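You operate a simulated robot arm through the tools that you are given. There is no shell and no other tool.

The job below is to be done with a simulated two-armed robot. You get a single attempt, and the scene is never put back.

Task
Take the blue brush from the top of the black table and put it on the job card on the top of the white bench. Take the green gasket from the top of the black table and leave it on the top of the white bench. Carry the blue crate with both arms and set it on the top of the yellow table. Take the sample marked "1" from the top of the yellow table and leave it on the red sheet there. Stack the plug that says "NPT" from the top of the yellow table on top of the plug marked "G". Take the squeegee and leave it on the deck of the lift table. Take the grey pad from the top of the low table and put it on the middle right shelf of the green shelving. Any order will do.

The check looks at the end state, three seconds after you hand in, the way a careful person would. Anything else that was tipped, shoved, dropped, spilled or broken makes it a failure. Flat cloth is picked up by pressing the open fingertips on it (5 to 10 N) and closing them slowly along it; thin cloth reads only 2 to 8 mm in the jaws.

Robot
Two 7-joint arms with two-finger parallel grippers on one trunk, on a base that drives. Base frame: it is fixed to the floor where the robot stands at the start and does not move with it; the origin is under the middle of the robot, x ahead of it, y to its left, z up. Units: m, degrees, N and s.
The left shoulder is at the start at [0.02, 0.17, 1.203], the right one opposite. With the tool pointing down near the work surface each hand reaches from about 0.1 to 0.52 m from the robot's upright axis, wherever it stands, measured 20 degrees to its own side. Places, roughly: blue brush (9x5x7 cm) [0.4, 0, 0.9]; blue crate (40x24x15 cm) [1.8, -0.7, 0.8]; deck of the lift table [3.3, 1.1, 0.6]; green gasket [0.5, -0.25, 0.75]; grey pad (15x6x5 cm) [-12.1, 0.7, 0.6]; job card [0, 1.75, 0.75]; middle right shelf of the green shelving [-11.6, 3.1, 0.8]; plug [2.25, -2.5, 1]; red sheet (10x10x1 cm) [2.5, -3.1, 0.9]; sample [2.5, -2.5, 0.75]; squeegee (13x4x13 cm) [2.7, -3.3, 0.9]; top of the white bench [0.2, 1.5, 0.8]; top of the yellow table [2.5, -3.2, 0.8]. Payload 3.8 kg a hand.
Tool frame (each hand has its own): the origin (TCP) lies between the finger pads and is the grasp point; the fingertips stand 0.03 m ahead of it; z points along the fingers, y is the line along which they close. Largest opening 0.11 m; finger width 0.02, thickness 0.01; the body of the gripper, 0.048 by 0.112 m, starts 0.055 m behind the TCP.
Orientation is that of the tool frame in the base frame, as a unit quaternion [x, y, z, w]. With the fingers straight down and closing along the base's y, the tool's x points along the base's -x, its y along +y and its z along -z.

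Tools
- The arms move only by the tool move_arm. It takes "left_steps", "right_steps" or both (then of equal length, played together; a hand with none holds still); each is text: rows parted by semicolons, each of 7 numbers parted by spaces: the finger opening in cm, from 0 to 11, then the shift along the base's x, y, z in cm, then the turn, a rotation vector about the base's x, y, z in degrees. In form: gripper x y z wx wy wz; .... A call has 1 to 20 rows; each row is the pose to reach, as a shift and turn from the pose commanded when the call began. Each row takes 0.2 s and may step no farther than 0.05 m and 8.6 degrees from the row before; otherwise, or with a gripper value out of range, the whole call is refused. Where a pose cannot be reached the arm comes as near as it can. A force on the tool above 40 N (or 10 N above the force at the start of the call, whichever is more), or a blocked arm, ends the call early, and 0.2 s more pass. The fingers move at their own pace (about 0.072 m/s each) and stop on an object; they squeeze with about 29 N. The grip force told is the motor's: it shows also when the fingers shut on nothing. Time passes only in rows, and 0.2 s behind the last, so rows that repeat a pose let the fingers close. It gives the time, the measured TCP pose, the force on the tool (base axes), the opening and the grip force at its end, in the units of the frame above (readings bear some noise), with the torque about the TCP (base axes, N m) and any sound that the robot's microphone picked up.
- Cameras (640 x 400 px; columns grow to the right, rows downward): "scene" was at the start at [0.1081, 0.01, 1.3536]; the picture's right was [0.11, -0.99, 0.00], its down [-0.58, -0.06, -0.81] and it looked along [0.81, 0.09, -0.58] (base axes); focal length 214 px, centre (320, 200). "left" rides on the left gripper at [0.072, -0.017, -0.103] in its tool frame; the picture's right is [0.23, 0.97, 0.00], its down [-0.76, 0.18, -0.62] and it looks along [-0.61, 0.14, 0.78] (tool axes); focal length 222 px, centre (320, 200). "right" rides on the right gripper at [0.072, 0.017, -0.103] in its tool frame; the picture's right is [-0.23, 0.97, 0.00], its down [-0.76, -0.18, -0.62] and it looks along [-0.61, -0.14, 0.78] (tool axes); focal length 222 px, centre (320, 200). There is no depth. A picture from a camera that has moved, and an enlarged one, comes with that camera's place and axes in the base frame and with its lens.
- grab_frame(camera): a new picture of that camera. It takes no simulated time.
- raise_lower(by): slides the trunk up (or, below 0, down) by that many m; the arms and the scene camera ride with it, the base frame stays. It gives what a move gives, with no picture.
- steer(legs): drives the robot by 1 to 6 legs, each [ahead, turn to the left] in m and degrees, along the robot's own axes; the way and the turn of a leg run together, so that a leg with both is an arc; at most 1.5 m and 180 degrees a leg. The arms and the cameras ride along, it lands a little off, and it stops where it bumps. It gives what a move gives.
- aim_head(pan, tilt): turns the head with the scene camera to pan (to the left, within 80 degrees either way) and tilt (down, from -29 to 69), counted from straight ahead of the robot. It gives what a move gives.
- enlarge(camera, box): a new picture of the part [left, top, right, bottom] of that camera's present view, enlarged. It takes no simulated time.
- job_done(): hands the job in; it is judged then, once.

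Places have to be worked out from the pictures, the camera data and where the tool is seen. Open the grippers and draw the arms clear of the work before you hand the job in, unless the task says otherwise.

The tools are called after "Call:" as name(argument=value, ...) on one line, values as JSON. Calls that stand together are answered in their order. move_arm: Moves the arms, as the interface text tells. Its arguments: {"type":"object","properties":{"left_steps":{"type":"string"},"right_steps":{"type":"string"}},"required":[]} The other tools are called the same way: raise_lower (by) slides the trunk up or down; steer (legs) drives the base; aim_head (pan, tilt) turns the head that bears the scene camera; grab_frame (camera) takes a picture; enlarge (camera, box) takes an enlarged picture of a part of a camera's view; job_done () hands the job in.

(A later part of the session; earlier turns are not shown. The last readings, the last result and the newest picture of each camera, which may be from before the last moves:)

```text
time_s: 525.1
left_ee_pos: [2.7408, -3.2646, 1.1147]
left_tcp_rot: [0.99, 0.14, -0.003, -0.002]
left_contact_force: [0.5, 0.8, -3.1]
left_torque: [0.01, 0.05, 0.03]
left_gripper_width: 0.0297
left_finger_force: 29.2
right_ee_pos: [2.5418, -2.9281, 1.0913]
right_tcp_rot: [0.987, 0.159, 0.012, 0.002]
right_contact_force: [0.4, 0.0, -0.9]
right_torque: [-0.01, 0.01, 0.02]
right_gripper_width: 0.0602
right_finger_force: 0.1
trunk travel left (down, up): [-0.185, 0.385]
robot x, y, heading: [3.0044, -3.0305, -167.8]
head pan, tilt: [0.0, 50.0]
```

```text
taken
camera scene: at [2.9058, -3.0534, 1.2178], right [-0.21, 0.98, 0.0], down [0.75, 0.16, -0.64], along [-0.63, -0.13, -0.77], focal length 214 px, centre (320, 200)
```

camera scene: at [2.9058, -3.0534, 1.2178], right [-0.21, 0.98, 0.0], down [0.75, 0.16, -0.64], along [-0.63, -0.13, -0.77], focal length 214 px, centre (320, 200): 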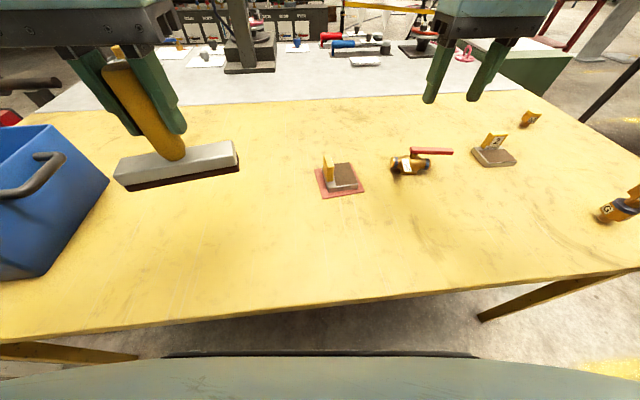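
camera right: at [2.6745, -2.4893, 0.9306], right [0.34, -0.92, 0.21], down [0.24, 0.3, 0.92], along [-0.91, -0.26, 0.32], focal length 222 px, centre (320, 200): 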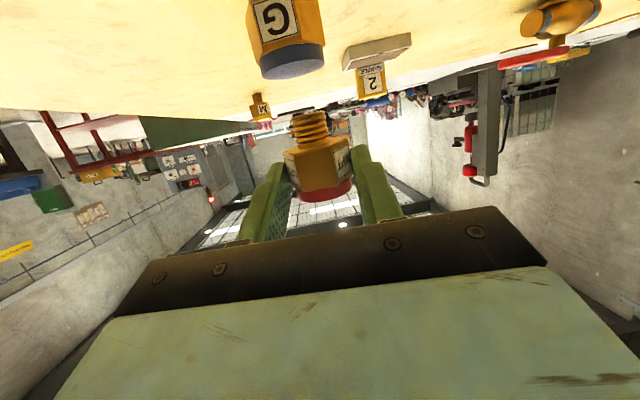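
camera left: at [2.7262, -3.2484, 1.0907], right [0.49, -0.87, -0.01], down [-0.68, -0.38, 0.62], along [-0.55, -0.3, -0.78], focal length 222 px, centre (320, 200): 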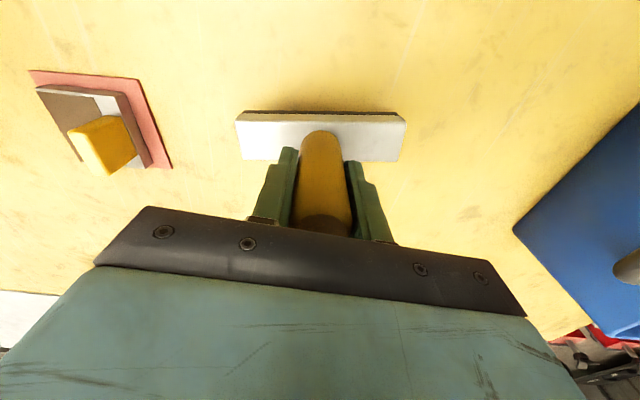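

Everything on the yellow table looks right. I'll back off and drive north up the corridor, then look for the lift table.

Call:
steer(legs=[[-0.5, 0], [0, -95.5], [1.23, 0]])

Call:
aim_head(pan=0, tilt=18)

Call:
grab_frame(camera="scene")

```text
time_s: 537.9
left_ee_pos: [3.1591, -1.4118, 1.1159]
left_tcp_rot: [0.76, -0.65, 0.002, -0.003]
left_contact_force: [-0.4, -1.1, -2.7]
left_torque: [0.0, 0.01, 0.0]
left_gripper_width: 0.0296
left_finger_force: 28.7
right_ee_pos: [3.5174, -1.2554, 1.0899]
right_tcp_rot: [0.774, -0.633, 0.006, 0.01]
right_contact_force: [0.9, -0.5, -0.7]
right_torque: [0.02, 0.02, 0.0]
right_gripper_width: 0.0599
right_finger_force: 0.1
trunk travel left (down, up): [-0.185, 0.385]
robot x, y, heading: [3.3568, -1.6994, 94.9]
head pan, tilt: [0.0, 50.0]
```

```text
time_s: 538.9
left_ee_pos: [3.1595, -1.4117, 1.1159]
left_tcp_rot: [0.76, -0.65, 0.0, -0.004]
left_contact_force: [0.3, 0.1, -3.0]
left_torque: [-0.04, -0.01, -0.04]
left_gripper_width: 0.0295
left_finger_force: 28.8
right_ee_pos: [3.5164, -1.2557, 1.0906]
right_tcp_rot: [0.774, -0.633, 0.005, 0.01]
right_contact_force: [-0.2, 0.9, 0.1]
right_torque: [-0.02, 0.0, 0.03]
right_gripper_width: 0.06
right_finger_force: 0.1
trunk travel left (down, up): [-0.185, 0.385]
robot x, y, heading: [3.3528, -1.7003, 95.0]
head pan, tilt: [0.0, 18.0]
```

```text
taken
camera scene: at [3.3459, -1.5848, 1.2666], right [1.0, 0.09, 0.0], down [0.03, -0.31, -0.95], along [-0.08, 0.95, -0.31], focal length 214 px, centre (320, 200)
```

scene: 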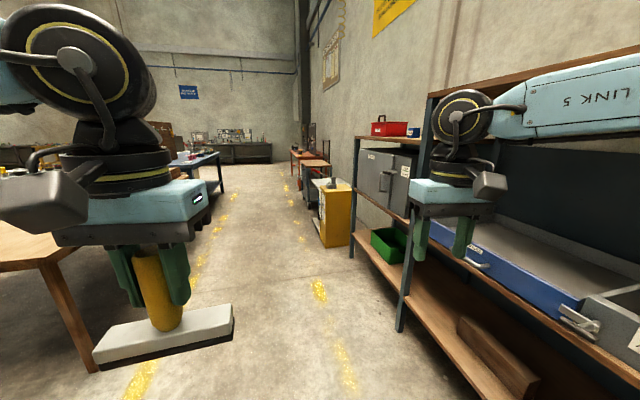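

The shelving is on my right; let me enlarge the far corridor to find the lift table.

Call:
enlarge(camera="scene", box=[250, 120, 410, 260])

```text
2.86 times, centred on (330, 190) of scene
camera zoom: at [3.3459, -1.5848, 1.2666], right [1.0, 0.09, 0.0], down [0.03, -0.31, -0.95], along [-0.08, 0.95, -0.31], focal length 613 px, centre (291, 229)
```

zoom: 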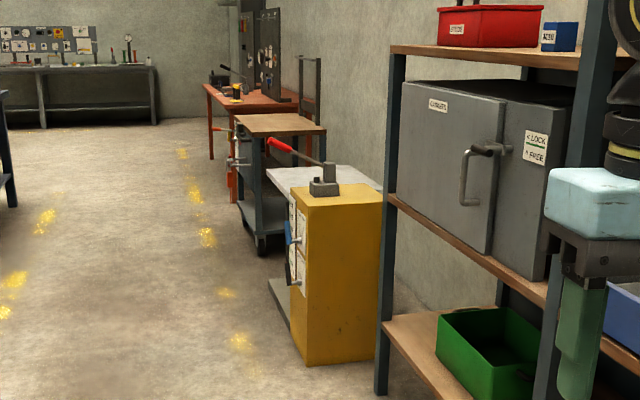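

The lift table seems to be the unit with the yellow pump box; its grey deck lies just behind it. I'll drive up the corridor to about (2.7, 0.4) and look at it from the side.

Call:
steer(legs=[[0, 12.5], [1.1, 0], [1.1, 0]])

Call:
aim_head(pan=-55, tilt=30)

Call:
grab_frame(camera="scene")

```text
time_s: 550.8
left_ee_pos: [2.4511, 0.6999, 1.116]
left_tcp_rot: [0.819, -0.574, 0.0, -0.003]
left_contact_force: [0.3, 0.1, -2.7]
left_torque: [-0.01, -0.01, 0.03]
left_gripper_width: 0.0297
left_finger_force: 29.3
right_ee_pos: [2.771, 0.9206, 1.0897]
right_tcp_rot: [0.831, -0.556, 0.005, 0.009]
right_contact_force: [0.5, -0.1, 0.4]
right_torque: [-0.05, -0.01, 0.02]
right_gripper_width: 0.0598
right_finger_force: 0.1
trunk travel left (down, up): [-0.185, 0.385]
robot x, y, heading: [2.7005, 0.4553, 105.6]
head pan, tilt: [0.0, 18.0]
```

```text
time_s: 552.0
left_ee_pos: [2.4499, 0.6986, 1.1165]
left_tcp_rot: [0.819, -0.573, 0.0, -0.003]
left_contact_force: [0.3, -0.2, -2.8]
left_torque: [0.01, -0.03, 0.01]
left_gripper_width: 0.0295
left_finger_force: 28.8
right_ee_pos: [2.7713, 0.9202, 1.0913]
right_tcp_rot: [0.831, -0.556, 0.005, 0.01]
right_contact_force: [0.5, -0.1, 0.0]
right_torque: [-0.01, 0.02, -0.01]
right_gripper_width: 0.0601
right_finger_force: 0.1
trunk travel left (down, up): [-0.185, 0.385]
robot x, y, heading: [2.6994, 0.4513, 106.2]
head pan, tilt: [-55.0, 30.0]
```

```text
taken
camera scene: at [2.7498, 0.5452, 1.2474], right [0.78, -0.63, 0.0], down [-0.31, -0.39, -0.87], along [0.54, 0.67, -0.5], focal length 214 px, centre (320, 200)
```

scene: 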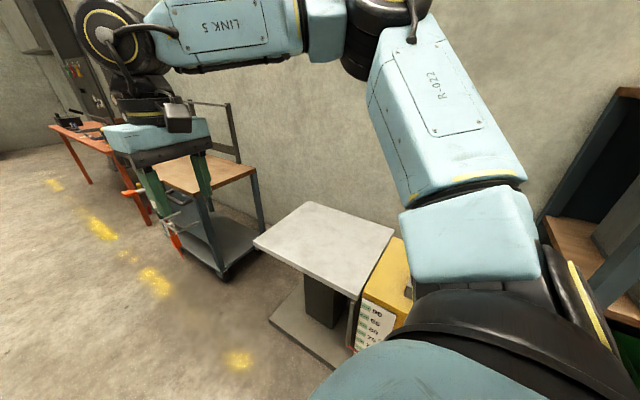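

The deck is the white top: corners ≈[2.98, 1.30], [3.38, 1.45], [3.53, 0.96], [3.13, 0.83] (z≈0.6), and it's empty. I'll tuck the right hand up and in, then drive to face the deck's west edge.

Call:
move_arm(right_steps="6 0.8 -2.5 2 0 0 0; 6 1.6 -5.5 4 0 0 0; 6 2.5 -8.5 6 0 0 0; 6 3.4 -11.5 8 0 0 0; 6 4.2 -14.4 10 0 0 0; 6 4.2 -14.4 10 0 0 0")

Call:
steer(legs=[[0, -3.5], [0.3, 0], [0, -85.4]])

Call:
aim_head(pan=0, tilt=45)

Call:
grab_frame(camera="scene")

```text
time_s: 553.4
left_ee_pos: [2.4512, 0.6989, 1.1148]
left_tcp_rot: [0.819, -0.573, 0.0, -0.003]
left_contact_force: [0.3, -0.2, -2.4]
left_torque: [-0.01, -0.01, -0.05]
left_gripper_width: 0.0294
left_finger_force: 29.7
right_ee_pos: [2.8116, 0.7782, 1.1914]
right_tcp_rot: [0.831, -0.556, 0.006, 0.01]
right_contact_force: [0.2, 0.0, 0.8]
right_torque: [0.02, 0.0, 0.0]
right_gripper_width: 0.0603
right_finger_force: 0.1
trunk travel left (down, up): [-0.185, 0.385]
robot x, y, heading: [2.7002, 0.4529, 106.0]
head pan, tilt: [-55.0, 30.0]
```

```text
time_s: 559.5
left_ee_pos: [2.8633, 1.0102, 1.1171]
left_tcp_rot: [-0.202, 0.979, -0.001, 0.003]
left_contact_force: [-0.2, 0.2, -3.4]
left_torque: [0.0, -0.02, -0.01]
left_gripper_width: 0.0296
left_finger_force: 29.2
right_ee_pos: [2.9641, 0.6532, 1.1902]
right_tcp_rot: [-0.224, 0.975, 0.001, -0.01]
right_contact_force: [0.2, 0.3, 0.4]
right_torque: [0.02, 0.01, -0.01]
right_gripper_width: 0.0597
right_finger_force: 0.2
trunk travel left (down, up): [-0.185, 0.385]
robot x, y, heading: [2.6342, 0.746, 19.2]
head pan, tilt: [-55.0, 30.0]
```

```text
time_s: 560.7
left_ee_pos: [2.8637, 1.0102, 1.1152]
left_tcp_rot: [-0.202, 0.979, -0.003, 0.001]
left_contact_force: [0.2, 0.6, -3.2]
left_torque: [0.02, 0.01, -0.02]
left_gripper_width: 0.0296
left_finger_force: 28.8
right_ee_pos: [2.9631, 0.6542, 1.1909]
right_tcp_rot: [-0.223, 0.975, 0.001, -0.01]
right_contact_force: [-0.1, 0.5, 0.4]
right_torque: [-0.01, -0.02, 0.0]
right_gripper_width: 0.06
right_finger_force: 0.2
trunk travel left (down, up): [-0.185, 0.385]
robot x, y, heading: [2.6347, 0.7445, 19.5]
head pan, tilt: [0.0, 45.0]
```

```text
taken
camera scene: at [2.7303, 0.783, 1.2248], right [0.33, -0.94, 0.0], down [-0.67, -0.23, -0.71], along [0.67, 0.23, -0.71], focal length 214 px, centre (320, 200)
```

scene: 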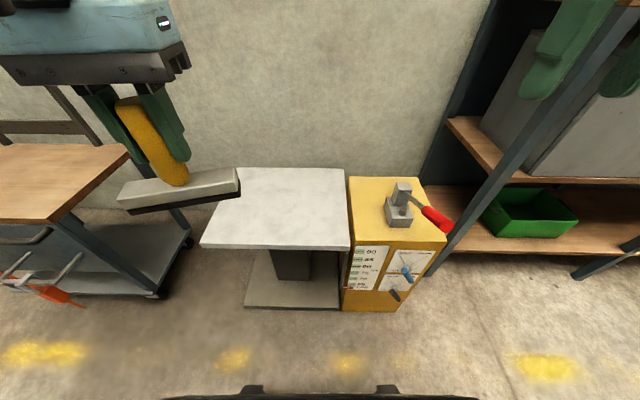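

The deck is straight ahead with the pump box to the right. I'll drive 0.22 m closer and lower the trunk 0.15 m.

Call:
steer(legs=[[0.22, 0]])

Call:
raise_lower(by=-0.15)

Call:
grab_frame(camera="scene")

Call:
grab_frame(camera="left")

```text
time_s: 562.4
left_ee_pos: [3.0765, 1.0822, 1.1156]
left_tcp_rot: [-0.199, 0.98, -0.002, 0.001]
left_contact_force: [0.7, 0.4, -2.4]
left_torque: [0.03, 0.01, 0.02]
left_gripper_width: 0.0295
left_finger_force: 29.3
right_ee_pos: [3.1753, 0.7266, 1.1909]
right_tcp_rot: [-0.221, 0.975, 0.002, -0.012]
right_contact_force: [0.3, 0.0, -0.4]
right_torque: [0.04, 0.03, -0.05]
right_gripper_width: 0.06
right_finger_force: 0.1
trunk travel left (down, up): [-0.185, 0.385]
robot x, y, heading: [2.8459, 0.8239, 18.9]
head pan, tilt: [0.0, 45.0]
```

```text
time_s: 564.1
left_ee_pos: [3.0754, 1.0814, 0.9672]
left_tcp_rot: [-0.199, 0.98, -0.002, 0.002]
left_contact_force: [-0.4, -0.7, -2.6]
left_torque: [-0.02, -0.03, -0.02]
left_gripper_width: 0.0295
left_finger_force: 28.7
right_ee_pos: [3.1745, 0.7258, 1.042]
right_tcp_rot: [-0.22, 0.975, 0.002, -0.01]
right_contact_force: [-0.6, -0.4, 0.4]
right_torque: [0.02, -0.03, 0.01]
right_gripper_width: 0.06
right_finger_force: 0.0
trunk travel left (down, up): [-0.035, 0.535]
robot x, y, heading: [2.8478, 0.8234, 19.2]
head pan, tilt: [0.0, 45.0]
```

```text
taken
camera scene: at [2.9412, 0.8559, 1.0749], right [0.33, -0.95, 0.0], down [-0.67, -0.23, -0.71], along [0.67, 0.23, -0.71], focal length 214 px, centre (320, 200)
```

scene: 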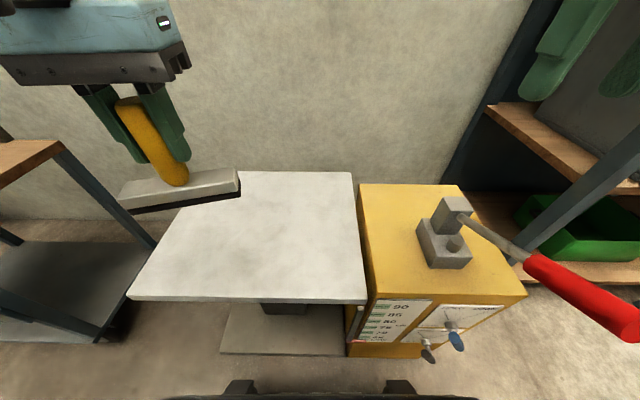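

```text
taken
camera left: at [3.0147, 1.0369, 1.0684], right [-0.59, 0.81, -0.01], down [0.63, 0.46, 0.63], along [0.51, 0.37, -0.78], focal length 222 px, centre (320, 200)
```

left: 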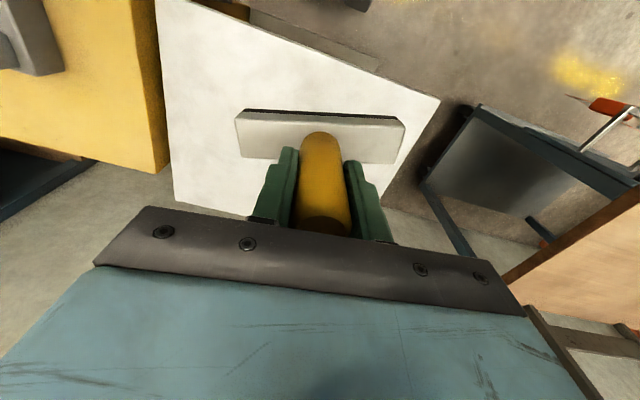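

Deck height checks at ≈0.60. I'll move the squeegee forward 12 cm over the deck and lower it to a few centimetres above.

Call:
move_arm(left_steps="1 2.5 0.9 -2 0 0 0; 1 5 1.8 -4.5 0 0 0; 1 8 2.8 -7.5 0 0 0; 1 11.3 3.9 -10 0 0 0; 1 11.3 3.9 -14 0 0 0; 1 11.3 3.9 -18 0 0 0; 1 11.3 3.9 -21.5 0 0 0; 1 11.3 3.9 -23.5 0 0 0; 1 11.3 3.9 -23.5 0 0 0")

Call:
grab_frame(camera="scene")

```text
time_s: 566.1
left_ee_pos: [3.1855, 1.1202, 0.7285]
left_tcp_rot: [-0.199, 0.98, -0.001, 0.003]
left_contact_force: [-0.3, 0.2, -1.8]
left_torque: [-0.01, 0.02, -0.01]
left_gripper_width: 0.0294
left_finger_force: 29.0
right_ee_pos: [3.1735, 0.7261, 1.0412]
right_tcp_rot: [-0.22, 0.975, 0.002, -0.011]
right_contact_force: [0.3, -0.5, -0.5]
right_torque: [0.01, 0.0, -0.01]
right_gripper_width: 0.0599
right_finger_force: 0.1
trunk travel left (down, up): [-0.035, 0.535]
robot x, y, heading: [2.8422, 0.8238, 19.2]
head pan, tilt: [0.0, 45.0]
```

```text
taken
camera scene: at [2.9413, 0.8559, 1.0748], right [0.33, -0.95, 0.0], down [-0.67, -0.23, -0.71], along [0.67, 0.23, -0.71], focal length 214 px, centre (320, 200)
```

scene: 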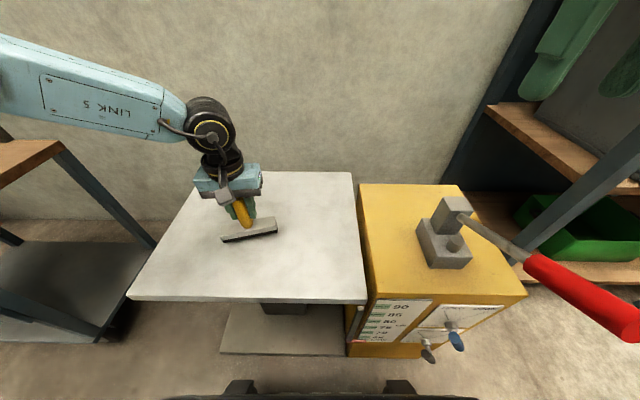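

Well over the deck, ~4 cm up. I'll lower 3.3 cm and then creep to contact.

Call:
move_arm(left_steps="1 0 0 -1.2 0 0 0; 1 0 0 -2.4 0 0 0; 1 0 0 -3.3 0 0 0; 1 0 0 -3.3 0 0 0")

Call:
enlarge(camera="scene", box=[160, 140, 340, 260])

```text
time_s: 567.1
left_ee_pos: [3.1882, 1.1206, 0.7006]
left_tcp_rot: [-0.199, 0.98, -0.003, 0.006]
left_contact_force: [3.5, -0.9, 26.6]
left_torque: [1.57, 0.63, -0.02]
left_gripper_width: 0.03
left_finger_force: 28.7
right_ee_pos: [3.173, 0.7249, 1.0409]
right_tcp_rot: [-0.22, 0.975, 0.002, -0.011]
right_contact_force: [-0.8, 0.9, 0.4]
right_torque: [-0.02, -0.01, 0.01]
right_gripper_width: 0.0599
right_finger_force: 0.1
trunk travel left (down, up): [-0.035, 0.535]
robot x, y, heading: [2.8467, 0.8223, 18.9]
head pan, tilt: [0.0, 45.0]
```

```text
3.33 times, centred on (250, 200) of scene
camera zoom: at [2.9406, 0.8546, 1.075], right [0.33, -0.95, 0.0], down [-0.67, -0.23, -0.71], along [0.67, 0.23, -0.71], focal length 715 px, centre (553, 200)
```

zoom: 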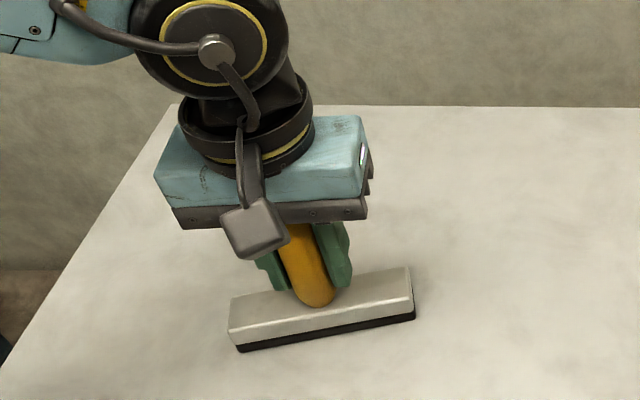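

Touching at one end first (27 N, slight tilt). I'll ease up ~3.5 mm to a light touch and open wide.

Call:
move_arm(left_steps="1 0 0 0.2 0 0 0; 1 0 0 0.35 0 0 0; 1 0 0 0.35 0 0 0")

```text
time_s: 567.9
left_ee_pos: [3.1871, 1.1212, 0.7002]
left_tcp_rot: [-0.2, 0.98, -0.002, 0.0]
left_contact_force: [2.7, 0.9, 2.8]
left_torque: [0.37, -0.1, -0.16]
left_gripper_width: 0.0297
left_finger_force: 29.3
right_ee_pos: [3.1738, 0.7256, 1.0406]
right_tcp_rot: [-0.221, 0.975, 0.003, -0.01]
right_contact_force: [0.7, -0.3, -0.8]
right_torque: [-0.01, -0.01, 0.0]
right_gripper_width: 0.06
right_finger_force: 0.1
trunk travel left (down, up): [-0.035, 0.535]
robot x, y, heading: [2.8463, 0.8219, 19.3]
head pan, tilt: [0.0, 45.0]
```

Call:
move_arm(left_steps="7 0 0 0 0 0 0; 7 0 0 0 0 0 0; 7 0 0 0 0 0 0; 7 0 0 2 0 0 0; 7 0 0 5 0 0 0; 7 0 0 9 0 0 0; 7 0 0 13 0 0 0; 7 0 0 17 0 0 0; 7 -2 -0.7 21 0 0 0; 7 -4 -1.4 25 0 0 0")

Call:
grab_frame(camera="scene")

Call:
grab_frame(camera="left")

```text
time_s: 570.1
left_ee_pos: [3.1458, 1.1075, 0.952]
left_tcp_rot: [-0.199, 0.98, -0.002, 0.002]
left_contact_force: [0.2, -1.1, 0.3]
left_torque: [-0.01, 0.0, -0.03]
left_gripper_width: 0.07
left_finger_force: 0.0
right_ee_pos: [3.1736, 0.7255, 1.041]
right_tcp_rot: [-0.221, 0.975, 0.002, -0.01]
right_contact_force: [-0.7, -0.3, -0.7]
right_torque: [0.04, 0.02, 0.0]
right_gripper_width: 0.0602
right_finger_force: 0.0
trunk travel left (down, up): [-0.035, 0.535]
robot x, y, heading: [2.8424, 0.8229, 19.1]
head pan, tilt: [0.0, 45.0]
```

```text
taken
camera scene: at [2.9408, 0.8556, 1.0748], right [0.33, -0.95, 0.0], down [-0.67, -0.23, -0.71], along [0.67, 0.23, -0.71], focal length 214 px, centre (320, 200)
```

scene: 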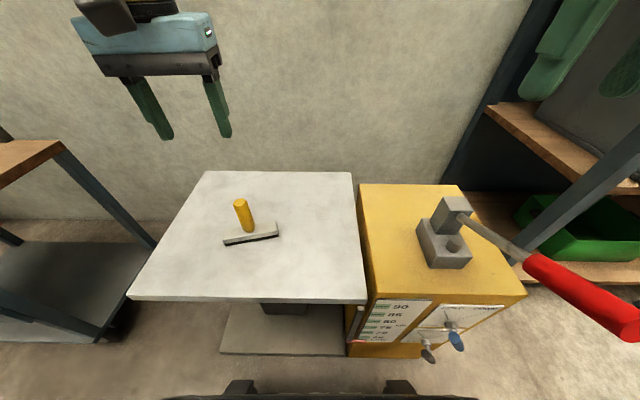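

```text
taken
camera left: at [3.086, 1.0619, 1.0541], right [-0.59, 0.81, -0.01], down [0.63, 0.46, 0.63], along [0.51, 0.37, -0.78], focal length 222 px, centre (320, 200)
```

left: 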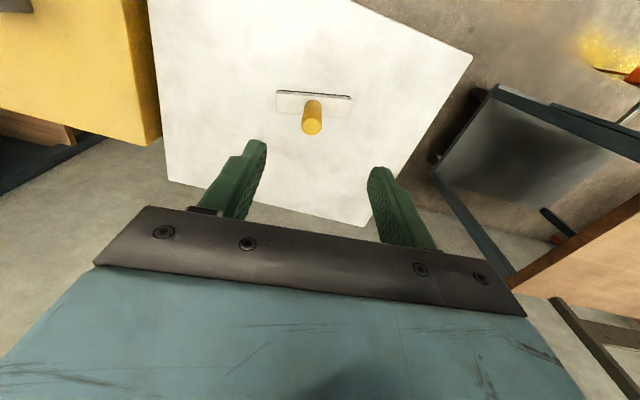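

The squeegee stands on the deck. Now for the grey pad, about 15 m away to the west: I'll back off, raise the trunk to normal height, and retrace my known route toward the open floor.

Call:
steer(legs=[[-0.32, 0]])

Call:
raise_lower(by=0.22)

Call:
steer(legs=[[0, -105], [1.05, 0], [1.03, 0], [0, -79]])

Call:
aim_head(pan=0, tilt=20)

Call:
grab_frame(camera="scene")

```text
time_s: 572.3
left_ee_pos: [2.842, 1.0035, 0.9515]
left_tcp_rot: [-0.2, 0.98, -0.002, 0.002]
left_contact_force: [0.4, 0.3, -0.3]
left_torque: [-0.01, -0.02, -0.04]
left_gripper_width: 0.0699
left_finger_force: 0.1
right_ee_pos: [2.8691, 0.6212, 1.0409]
right_tcp_rot: [-0.221, 0.975, 0.002, -0.01]
right_contact_force: [-1.4, -0.5, 0.2]
right_torque: [-0.01, -0.05, -0.02]
right_gripper_width: 0.0601
right_finger_force: 0.0
trunk travel left (down, up): [-0.035, 0.535]
robot x, y, heading: [2.543, 0.7199, 19.0]
head pan, tilt: [0.0, 45.0]
```

```text
time_s: 574.6
left_ee_pos: [2.8429, 1.0032, 1.1702]
left_tcp_rot: [-0.2, 0.98, -0.002, 0.002]
left_contact_force: [0.7, 0.0, -0.5]
left_torque: [0.0, -0.02, 0.03]
left_gripper_width: 0.0701
left_finger_force: 0.1
right_ee_pos: [2.8703, 0.6219, 1.2618]
right_tcp_rot: [-0.221, 0.975, 0.001, -0.011]
right_contact_force: [0.2, 0.3, -0.7]
right_torque: [0.01, -0.02, 0.02]
right_gripper_width: 0.0601
right_finger_force: 0.2
trunk travel left (down, up): [-0.255, 0.315]
robot x, y, heading: [2.5404, 0.7169, 19.3]
head pan, tilt: [0.0, 45.0]
```

```text
time_s: 592.4
left_ee_pos: [2.3316, -1.5604, 1.1709]
left_tcp_rot: [0.987, 0.16, -0.002, -0.002]
left_contact_force: [0.1, 0.1, -1.9]
left_torque: [0.01, -0.01, 0.06]
left_gripper_width: 0.0698
left_finger_force: 0.1
right_ee_pos: [2.3352, -1.1777, 1.2611]
right_tcp_rot: [0.983, 0.181, 0.011, 0.003]
right_contact_force: [0.0, -0.2, 0.7]
right_torque: [-0.03, 0.0, 0.03]
right_gripper_width: 0.0602
right_finger_force: 0.0
trunk travel left (down, up): [-0.255, 0.315]
robot x, y, heading: [2.6549, -1.2988, -165.3]
head pan, tilt: [0.0, 45.0]
```

```text
time_s: 593.3
left_ee_pos: [2.3328, -1.5597, 1.1709]
left_tcp_rot: [0.987, 0.16, -0.002, -0.002]
left_contact_force: [1.3, -0.1, 0.4]
left_torque: [-0.03, -0.01, -0.02]
left_gripper_width: 0.07
left_finger_force: 0.1
right_ee_pos: [2.336, -1.1764, 1.2619]
right_tcp_rot: [0.983, 0.181, 0.011, 0.003]
right_contact_force: [0.9, -0.6, 0.3]
right_torque: [-0.01, 0.04, 0.0]
right_gripper_width: 0.06
right_finger_force: 0.0
trunk travel left (down, up): [-0.255, 0.315]
robot x, y, heading: [2.6594, -1.3041, -165.5]
head pan, tilt: [0.0, 20.0]
```

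```text
taken
camera scene: at [2.5463, -1.3269, 1.3334], right [-0.25, 0.97, 0.0], down [0.33, 0.09, -0.94], along [-0.91, -0.24, -0.34], focal length 214 px, centre (320, 200)
```

scene: 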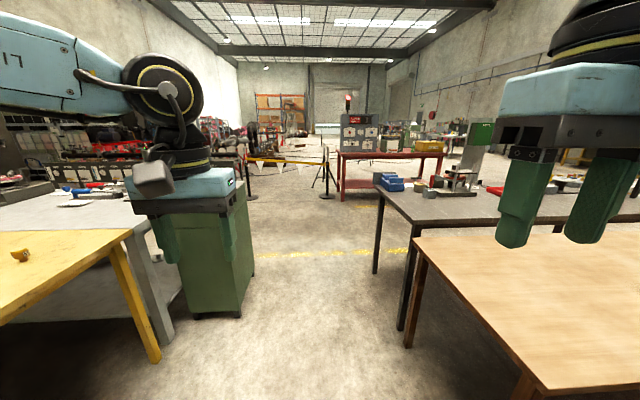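

Route west is visible: past the green cabinet, then between the black table and the red table. I'll drive it in stages.

Call:
steer(legs=[[0, 1.8], [1.15, 0], [1.15, 0], [0, -69.1]])

Call:
grab_frame(camera="scene")

```text
time_s: 608.1
left_ee_pos: [0.0509, -1.8171, 1.1711]
left_tcp_rot: [0.921, -0.39, -0.001, -0.004]
left_contact_force: [-0.2, -0.7, 0.1]
left_torque: [-0.04, 0.01, -0.01]
left_gripper_width: 0.0698
left_finger_force: 0.0
right_ee_pos: [0.3964, -1.6552, 1.261]
right_tcp_rot: [0.929, -0.37, 0.008, 0.008]
right_contact_force: [-0.1, 0.4, -0.1]
right_torque: [0.0, -0.04, 0.01]
right_gripper_width: 0.06
right_finger_force: 0.0
trunk travel left (down, up): [-0.255, 0.315]
robot x, y, heading: [0.427, -1.9928, 130.5]
head pan, tilt: [0.0, 20.0]
```

```text
taken
camera scene: at [0.3525, -1.9084, 1.3334], right [0.76, 0.65, 0.0], down [0.22, -0.26, -0.94], along [-0.61, 0.72, -0.34], focal length 214 px, centre (320, 200)
```

scene: 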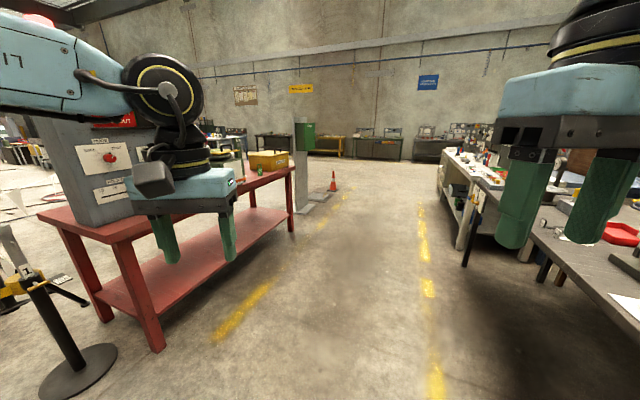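

I see the aisle: red table left, a post and a cone further on. I'll go up to about (-0.7, 0.3) and look west.

Call:
steer(legs=[[0, -5.5], [0.85, 0], [0.85, 0], [0, -15], [0.9, 0], [0, 70]])

Call:
grab_frame(camera="scene")

```text
time_s: 625.4
left_ee_pos: [-1.2426, 0.0287, 1.1705]
left_tcp_rot: [0.999, 0.048, -0.002, -0.002]
left_contact_force: [0.4, -0.5, 0.1]
left_torque: [0.01, -0.02, -0.01]
left_gripper_width: 0.0698
left_finger_force: 0.1
right_ee_pos: [-1.1531, 0.4006, 1.2605]
right_tcp_rot: [0.998, 0.069, 0.01, 0.004]
right_contact_force: [0.8, 0.2, 0.0]
right_torque: [0.02, 0.03, -0.03]
right_gripper_width: 0.06
right_finger_force: 0.1
trunk travel left (down, up): [-0.255, 0.315]
robot x, y, heading: [-0.8694, 0.2117, -178.6]
head pan, tilt: [0.0, 20.0]
```

```text
taken
camera scene: at [-0.9824, 0.2076, 1.3334], right [-0.03, 1.0, 0.0], down [0.34, 0.01, -0.94], along [-0.94, -0.02, -0.34], focal length 214 px, centre (320, 200)
```

scene: 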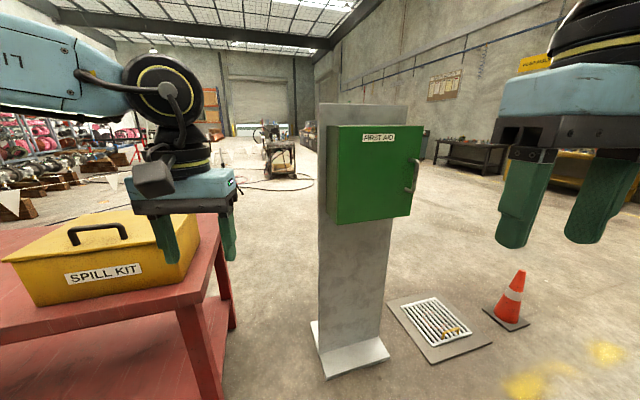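

A first-aid post, floor grate and cone lie ahead; I'll pass north of the cone. First to about (-1.5, 2.25), then look west.

Call:
steer(legs=[[0, -73.5], [1.05, 0], [1.05, 0], [0, 73]])

Call:
grab_frame(camera="scene")

```text
time_s: 642.1
left_ee_pos: [-1.9339, 1.9973, 1.1709]
left_tcp_rot: [0.998, 0.06, -0.001, -0.002]
left_contact_force: [-1.0, -0.1, -0.9]
left_torque: [0.01, 0.01, -0.03]
left_gripper_width: 0.0698
left_finger_force: 0.1
right_ee_pos: [-1.8546, 2.3716, 1.2611]
right_tcp_rot: [0.997, 0.082, 0.011, 0.004]
right_contact_force: [-0.1, -0.5, 0.4]
right_torque: [0.0, -0.01, 0.03]
right_gripper_width: 0.0602
right_finger_force: 0.2
trunk travel left (down, up): [-0.255, 0.315]
robot x, y, heading: [-1.564, 2.189, -177.1]
head pan, tilt: [0.0, 20.0]
```

```text
taken
camera scene: at [-1.6788, 2.1827, 1.3334], right [-0.05, 1.0, 0.0], down [0.34, 0.02, -0.94], along [-0.94, -0.05, -0.34], focal length 214 px, centre (320, 200)
```

scene: 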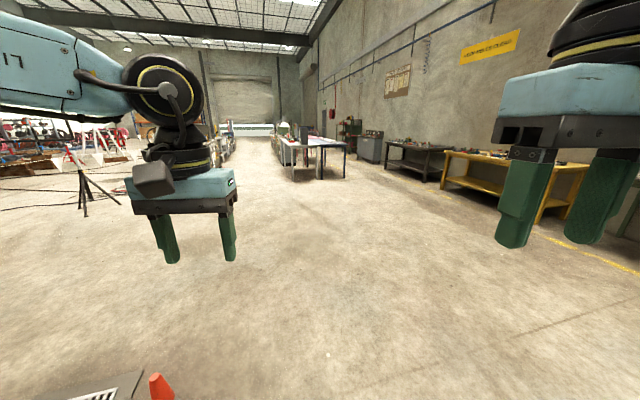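

Open floor ahead with a table in the distance. I'll drive 2.8 m west and look again.

Call:
steer(legs=[[0, 6], [1.4, 0], [1.4, 0]])

Call:
grab_frame(camera="scene")

Call:
enlarge(camera="scene", box=[220, 110, 420, 235])

```text
time_s: 656.5
left_ee_pos: [-4.7319, 1.4795, 1.1706]
left_tcp_rot: [0.993, 0.122, -0.002, -0.002]
left_contact_force: [0.5, -1.1, 0.7]
left_torque: [0.02, -0.01, -0.01]
left_gripper_width: 0.0699
left_finger_force: 0.0
right_ee_pos: [-4.6989, 1.8606, 1.2611]
right_tcp_rot: [0.99, 0.143, 0.012, 0.003]
right_contact_force: [-0.3, 0.2, 0.7]
right_torque: [0.02, -0.02, 0.0]
right_gripper_width: 0.0599
right_finger_force: 0.0
trunk travel left (down, up): [-0.255, 0.315]
robot x, y, heading: [-4.389, 1.7149, -169.8]
head pan, tilt: [0.0, 20.0]
```

```text
taken
camera scene: at [-4.5008, 1.695, 1.3334], right [-0.17, 0.98, 0.0], down [0.34, 0.06, -0.94], along [-0.93, -0.16, -0.34], focal length 214 px, centre (320, 200)
```

scene: 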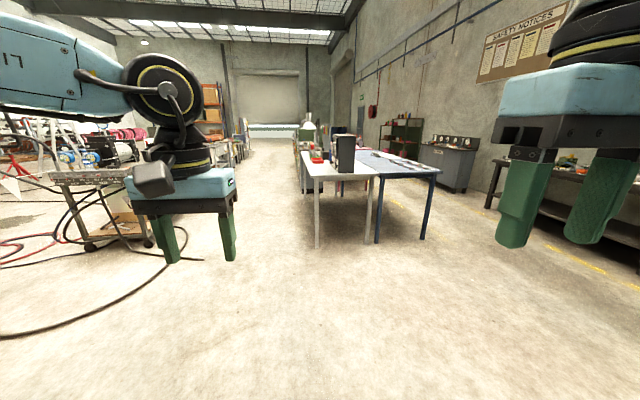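

```text
3.20 times, centred on (320, 172) of scene
camera zoom: at [-4.5008, 1.695, 1.3334], right [-0.17, 0.98, 0.0], down [0.34, 0.06, -0.94], along [-0.93, -0.16, -0.34], focal length 686 px, centre (320, 288)
```

zoom: 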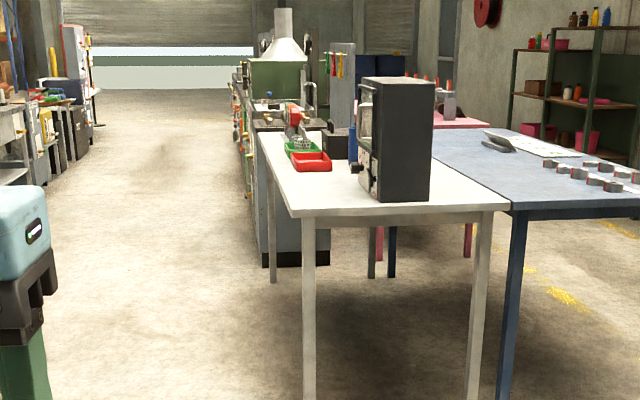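

I'll pass on the south side of that white table, keeping clear of the cable on the floor: to (-5.6, 0.65), then west.

Call:
steer(legs=[[0, 31], [0.8, 0], [0.8, 0], [0, -41.5], [1.2, 0]])

Call:
grab_frame(camera="scene")

```text
time_s: 673.9
left_ee_pos: [-7.1769, 0.4609, 1.1729]
left_tcp_rot: [0.999, 0.032, -0.003, -0.002]
left_contact_force: [0.1, -0.4, -0.7]
left_torque: [0.0, 0.01, -0.01]
left_gripper_width: 0.07
left_finger_force: 0.0
right_ee_pos: [-7.0739, 0.8289, 1.2612]
right_tcp_rot: [0.999, 0.052, 0.011, 0.004]
right_contact_force: [-1.5, 0.1, 0.3]
right_torque: [-0.01, 0.0, -0.01]
right_gripper_width: 0.0601
right_finger_force: 0.1
trunk travel left (down, up): [-0.255, 0.315]
robot x, y, heading: [-6.7978, 0.6308, 179.6]
head pan, tilt: [0.0, 20.0]
```

```text
taken
camera scene: at [-6.9103, 0.6299, 1.3334], right [0.01, 1.0, 0.0], down [0.34, 0.0, -0.94], along [-0.94, 0.01, -0.34], focal length 214 px, centre (320, 200)
```

scene: 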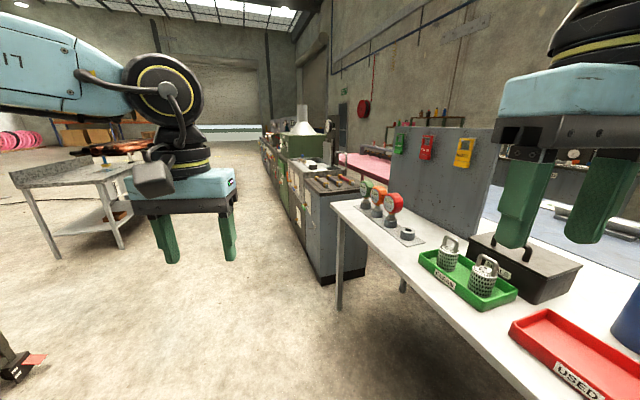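

The low table must be north of this row of machines, so I'm in the wrong aisle. I'll back out and go round to the north aisle.

Call:
steer(legs=[[-1.3, 0], [0, -87], [1.1, 0], [1.15, 0], [0, 100]])

Call:
grab_frame(camera="scene")

```text
time_s: 698.9
left_ee_pos: [-6.0361, 2.6511, 1.1703]
left_tcp_rot: [0.99, 0.142, -0.002, -0.002]
left_contact_force: [0.5, 0.5, 0.9]
left_torque: [-0.03, 0.0, -0.02]
left_gripper_width: 0.07
left_finger_force: 0.0
right_ee_pos: [-6.0179, 3.0352, 1.2614]
right_tcp_rot: [0.987, 0.163, 0.011, 0.003]
right_contact_force: [1.1, -0.1, 0.5]
right_torque: [-0.01, -0.04, -0.02]
right_gripper_width: 0.0601
right_finger_force: 0.1
trunk travel left (down, up): [-0.255, 0.315]
robot x, y, heading: [-5.7003, 2.9021, -167.8]
head pan, tilt: [0.0, 20.0]
```

```text
taken
camera scene: at [-5.8131, 2.8767, 1.3334], right [-0.21, 0.98, 0.0], down [0.33, 0.07, -0.94], along [-0.92, -0.2, -0.34], focal length 214 px, centre (320, 200)
```

scene: 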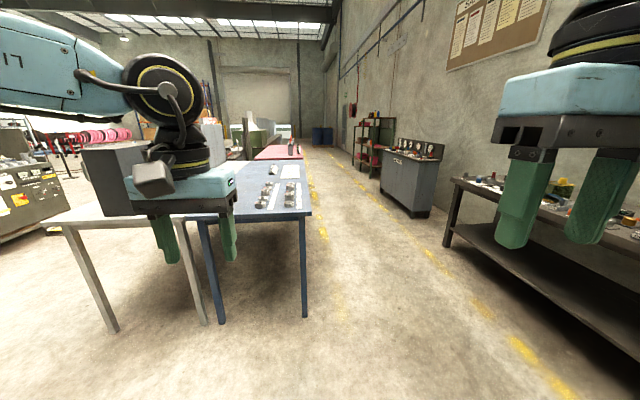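

The north aisle is clear, with the green shelving on the right further on. I'll drive along it.

Call:
steer(legs=[[0, -26], [1.24, 0], [0, 30], [1.2, 0], [1.1, 0]])

Call:
grab_frame(camera="scene")

```text
time_s: 719.0
left_ee_pos: [-9.4183, 2.1456, 1.1703]
left_tcp_rot: [0.977, 0.213, -0.002, -0.003]
left_contact_force: [-0.2, -1.0, 0.0]
left_torque: [-0.01, -0.01, -0.01]
left_gripper_width: 0.0701
left_finger_force: 0.1
right_ee_pos: [-9.4547, 2.5261, 1.2613]
right_tcp_rot: [0.972, 0.234, 0.01, 0.001]
right_contact_force: [0.2, 0.8, 0.0]
right_torque: [0.05, -0.01, -0.04]
right_gripper_width: 0.0602
right_finger_force: 0.1
trunk travel left (down, up): [-0.255, 0.315]
robot x, y, heading: [-9.1228, 2.435, -159.4]
head pan, tilt: [0.0, 20.0]
```

```text
taken
camera scene: at [-9.23, 2.3987, 1.3334], right [-0.35, 0.94, 0.0], down [0.32, 0.12, -0.94], along [-0.88, -0.33, -0.34], focal length 214 px, centre (320, 200)
```

scene: 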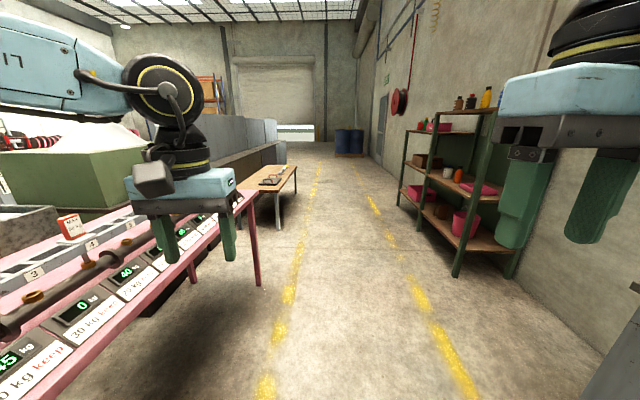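

I can see the low table ahead left with the grey pad, and the green shelving on the right. Let me enlarge both.

Call:
enlarge(camera="scene", box=[220, 140, 340, 240])

Call:
enlarge(camera="scene", box=[380, 80, 540, 290])

```text
4.00 times, centred on (280, 190) of scene
camera zoom: at [-9.23, 2.3987, 1.3334], right [-0.35, 0.94, 0.0], down [0.32, 0.12, -0.94], along [-0.88, -0.33, -0.34], focal length 858 px, centre (480, 240)
```

zoom: 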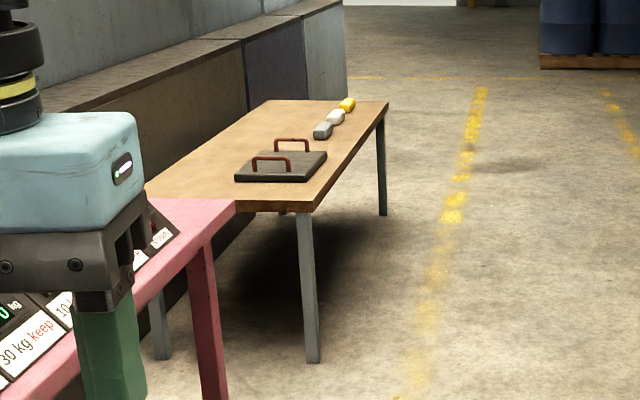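

```text
1.90 times, centred on (460, 185) of scene
camera zoom: at [-9.23, 2.3987, 1.3334], right [-0.35, 0.94, 0.0], down [0.32, 0.12, -0.94], along [-0.88, -0.33, -0.34], focal length 408 px, centre (53, 229)
```

zoom: 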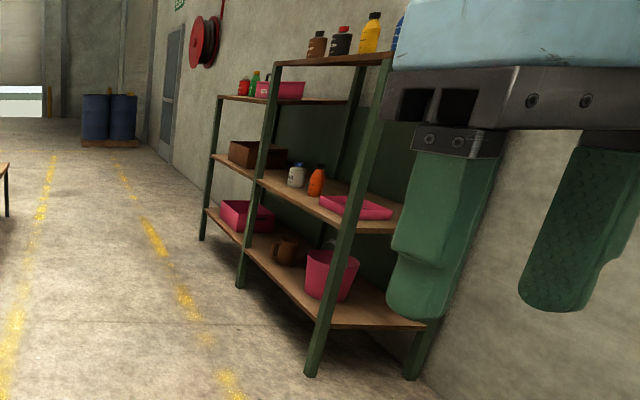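

The low table carries a grey, a white and a yellow pad; the shelving's right bay middle shelf holds two bottles and a pink tray. I'll drive into the aisle between them, near (-11.9, 1.75), facing the low table.

Call:
steer(legs=[[0, -6.8], [1.43, 0], [1.4, 0], [0, 92]])

Call:
aim_head(pan=0, tilt=40)

Call:
grab_frame(camera="scene")

```text
time_s: 737.3
left_ee_pos: [-11.6564, 1.4933, 1.17]
left_tcp_rot: [0.591, 0.807, -0.003, 0.0]
left_contact_force: [0.3, -0.2, -0.6]
left_torque: [-0.03, 0.02, 0.02]
left_gripper_width: 0.07
left_finger_force: 0.1
right_ee_pos: [-12.0396, 1.503, 1.2614]
right_tcp_rot: [0.574, 0.819, 0.008, -0.006]
right_contact_force: [-0.4, 0.4, -0.3]
right_torque: [0.01, -0.01, 0.0]
right_gripper_width: 0.06
right_finger_force: 0.0
trunk travel left (down, up): [-0.255, 0.315]
robot x, y, heading: [-11.9105, 1.8208, -76.4]
head pan, tilt: [0.0, 20.0]
```

```text
time_s: 738.2
left_ee_pos: [-11.6562, 1.4935, 1.1706]
left_tcp_rot: [0.591, 0.807, -0.003, 0.0]
left_contact_force: [0.2, 1.0, 0.2]
left_torque: [-0.02, -0.03, 0.04]
left_gripper_width: 0.0702
left_finger_force: 0.1
right_ee_pos: [-12.04, 1.5026, 1.2601]
right_tcp_rot: [0.574, 0.819, 0.01, -0.004]
right_contact_force: [0.4, 0.0, 0.8]
right_torque: [-0.02, 0.02, 0.04]
right_gripper_width: 0.06
right_finger_force: 0.0
trunk travel left (down, up): [-0.255, 0.315]
robot x, y, heading: [-11.9095, 1.8205, -76.3]
head pan, tilt: [0.0, 40.0]
```

```text
taken
camera scene: at [-11.8877, 1.7198, 1.3021], right [-0.97, -0.23, 0.0], down [-0.15, 0.62, -0.77], along [0.18, -0.75, -0.64], focal length 214 px, centre (320, 200)
```

scene: 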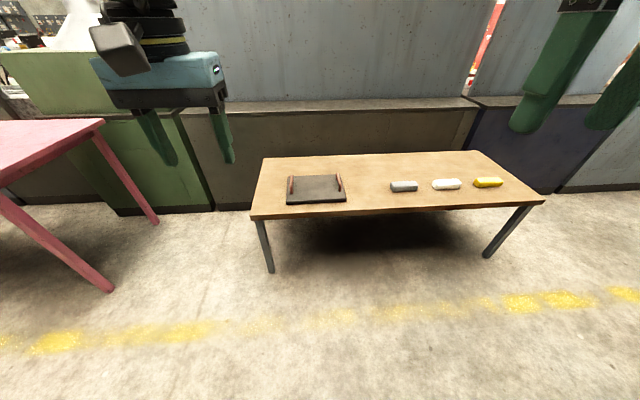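

The grey pad lies at ≈[-12.125, 0.63], long side along the table, so I need to close across its 6 cm (hand turned 90°). I'll first test here in free space whether the left arm can do that low down: turn +90° and lower.

Call:
move_arm(left_steps="9 0.3 0 0 0 0 8; 9 0.6 0 0 0 0 16; 9 0.9 0 0 0 0 24; 9 1.2 0 0 0 0 32; 9 1.5 0 0 0 0 40; 9 1.8 0 0 0 0 48; 9 2.1 0 0 0 0 56; 9 2.4 0 0 0 0 64; 9 2.7 0 0 0 0 72; 9 3 0 0 0 0 80; 9 3 0 0 0 0 88; 9 3 0 0 0 0 90")

Call:
raise_lower(by=-0.25)

Call:
move_arm(left_steps="9 0.3 -0.9 -4 0 0 0; 9 0.6 -1.8 -8 0 0 0; 9 0.9 -2.7 -12 0 0 0; 9 1.2 -3.6 -16 0 0 0; 9 1.3 -4 -20 0 0 0; 9 1.3 -4 -24 0 0 0; 9 1.3 -4 -28 0 0 0; 9 1.3 -4 -32 0 0 0; 9 1.3 -4 -34 0 0 0; 9 1.3 -4 -34 0 0 0")

```text
time_s: 740.8
left_ee_pos: [-11.6269, 1.4947, 1.1707]
left_tcp_rot: [-0.154, 0.988, -0.002, 0.002]
left_contact_force: [-0.4, -0.2, -1.2]
left_torque: [0.02, 0.02, 0.0]
left_gripper_width: 0.0901
left_finger_force: 0.2
right_ee_pos: [-12.039, 1.5019, 1.2604]
right_tcp_rot: [0.573, 0.819, 0.011, -0.006]
right_contact_force: [-0.8, -0.5, 0.7]
right_torque: [-0.01, 0.03, 0.0]
right_gripper_width: 0.0601
right_finger_force: 0.1
trunk travel left (down, up): [-0.255, 0.315]
robot x, y, heading: [-11.9111, 1.8223, -76.5]
head pan, tilt: [0.0, 40.0]
```

```text
time_s: 743.4
left_ee_pos: [-11.6256, 1.4932, 0.9217]
left_tcp_rot: [-0.153, 0.988, -0.002, 0.003]
left_contact_force: [0.9, -0.3, 0.4]
left_torque: [0.0, 0.02, 0.02]
left_gripper_width: 0.0902
left_finger_force: 0.0
right_ee_pos: [-12.0394, 1.504, 1.0118]
right_tcp_rot: [0.574, 0.819, 0.01, -0.004]
right_contact_force: [0.6, 0.3, 0.7]
right_torque: [-0.03, 0.03, 0.02]
right_gripper_width: 0.0602
right_finger_force: 0.2
trunk travel left (down, up): [-0.005, 0.565]
robot x, y, heading: [-11.9137, 1.8268, -76.4]
head pan, tilt: [0.0, 40.0]
```

```text
time_s: 745.5
left_ee_pos: [-11.5997, 1.4724, 0.6054]
left_tcp_rot: [-0.152, 0.988, -0.002, 0.002]
left_contact_force: [1.0, -0.1, 0.0]
left_torque: [0.01, 0.03, 0.0]
left_gripper_width: 0.0899
left_finger_force: 0.1
left hand out of reach, approached as far as the arm can: row 8, 9, 10
right_ee_pos: [-12.0396, 1.5028, 1.0104]
right_tcp_rot: [0.573, 0.819, 0.01, -0.005]
right_contact_force: [0.6, 0.6, -0.1]
right_torque: [-0.04, 0.02, 0.01]
right_gripper_width: 0.0601
right_finger_force: 0.0
trunk travel left (down, up): [-0.005, 0.565]
robot x, y, heading: [-11.911, 1.8187, -75.9]
head pan, tilt: [0.0, 40.0]
```

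It reaches z≈0.605 before the limit, drifting outward; let me test a bit further out to the left and lower.

Call:
move_arm(left_steps="9 2 0.5 0 0 0 0; 9 4 1 -1 0 0 0; 9 6 1.5 -2 0 0 0; 9 6 1.5 -3 0 0 0; 9 6 1.5 -3 0 0 0")

```text
time_s: 746.8
left_ee_pos: [-11.5377, 1.4873, 0.5753]
left_tcp_rot: [-0.152, 0.988, -0.003, 0.002]
left_contact_force: [0.5, -0.2, -0.1]
left_torque: [0.01, 0.0, 0.01]
left_gripper_width: 0.0899
left_finger_force: 0.1
right_ee_pos: [-12.0395, 1.5027, 1.0115]
right_tcp_rot: [0.574, 0.819, 0.01, -0.005]
right_contact_force: [0.2, 0.0, 0.1]
right_torque: [0.0, 0.03, -0.02]
right_gripper_width: 0.0597
right_finger_force: 0.0
trunk travel left (down, up): [-0.005, 0.565]
robot x, y, heading: [-11.9127, 1.823, -76.2]
head pan, tilt: [0.0, 40.0]
```

That works (ahead 0.42, left 0.28, z 0.575). I'll raise the hand 20 cm and drive so the grey pad comes to that spot relative to me.

Call:
move_arm(left_steps="9 0 0 4 0 0 0; 9 0 0 8 0 0 0; 9 0 0 12 0 0 0; 9 0 0 16 0 0 0; 9 0 0 20 0 0 0; 9 0 0 20 0 0 0")

Call:
steer(legs=[[0, -63.5], [0.919, 0], [0, 67.7]])

Call:
grab_frame(camera="scene")

Call:
grab_frame(camera="left")

```text
time_s: 748.1
left_ee_pos: [-11.5383, 1.4904, 0.7779]
left_tcp_rot: [-0.152, 0.988, -0.001, 0.001]
left_contact_force: [0.8, 0.2, 0.2]
left_torque: [0.05, 0.05, -0.01]
left_gripper_width: 0.0901
left_finger_force: 0.1
right_ee_pos: [-12.0394, 1.5035, 1.0119]
right_tcp_rot: [0.574, 0.819, 0.01, -0.005]
right_contact_force: [-0.4, 0.4, 0.4]
right_torque: [0.0, 0.01, 0.01]
right_gripper_width: 0.0601
right_finger_force: 0.1
trunk travel left (down, up): [-0.005, 0.565]
robot x, y, heading: [-11.9131, 1.8222, -76.7]
head pan, tilt: [0.0, 40.0]
```

```text
time_s: 758.5
left_ee_pos: [-12.1566, 0.9513, 0.7772]
left_tcp_rot: [-0.214, 0.977, -0.003, 0.002]
left_contact_force: [-0.5, 0.2, -0.9]
left_torque: [0.0, -0.02, -0.03]
left_gripper_width: 0.0901
left_finger_force: 0.0
right_ee_pos: [-12.6554, 0.9028, 1.0124]
right_tcp_rot: [0.521, 0.853, 0.01, -0.006]
right_contact_force: [-0.9, 0.5, -0.2]
right_torque: [-0.02, 0.04, -0.01]
right_gripper_width: 0.0599
right_finger_force: 0.0
trunk travel left (down, up): [-0.005, 0.565]
robot x, y, heading: [-12.5725, 1.2378, -69.5]
head pan, tilt: [0.0, 40.0]
```

```text
taken
camera scene: at [-12.5321, 1.1361, 1.052], right [-0.94, -0.35, 0.0], down [-0.23, 0.6, -0.77], along [0.27, -0.72, -0.64], focal length 214 px, centre (320, 200)
```

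scene: 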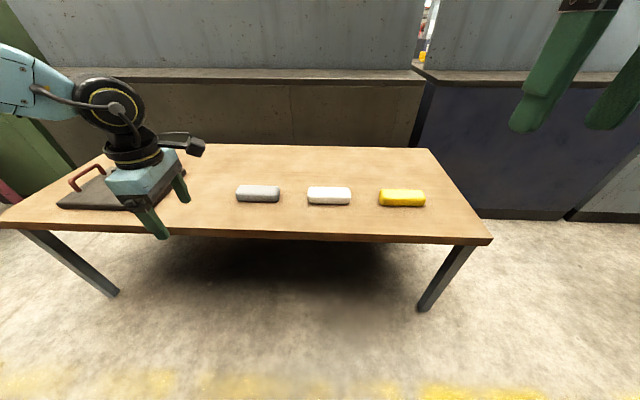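

```text
taken
camera left: at [-12.2162, 0.9039, 0.8794], right [-0.61, 0.79, -0.01], down [0.61, 0.48, 0.63], along [0.5, 0.38, -0.78], focal length 222 px, centre (320, 200)
```

left: 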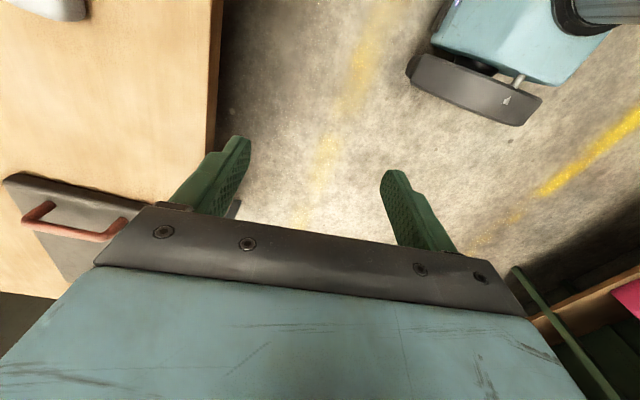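

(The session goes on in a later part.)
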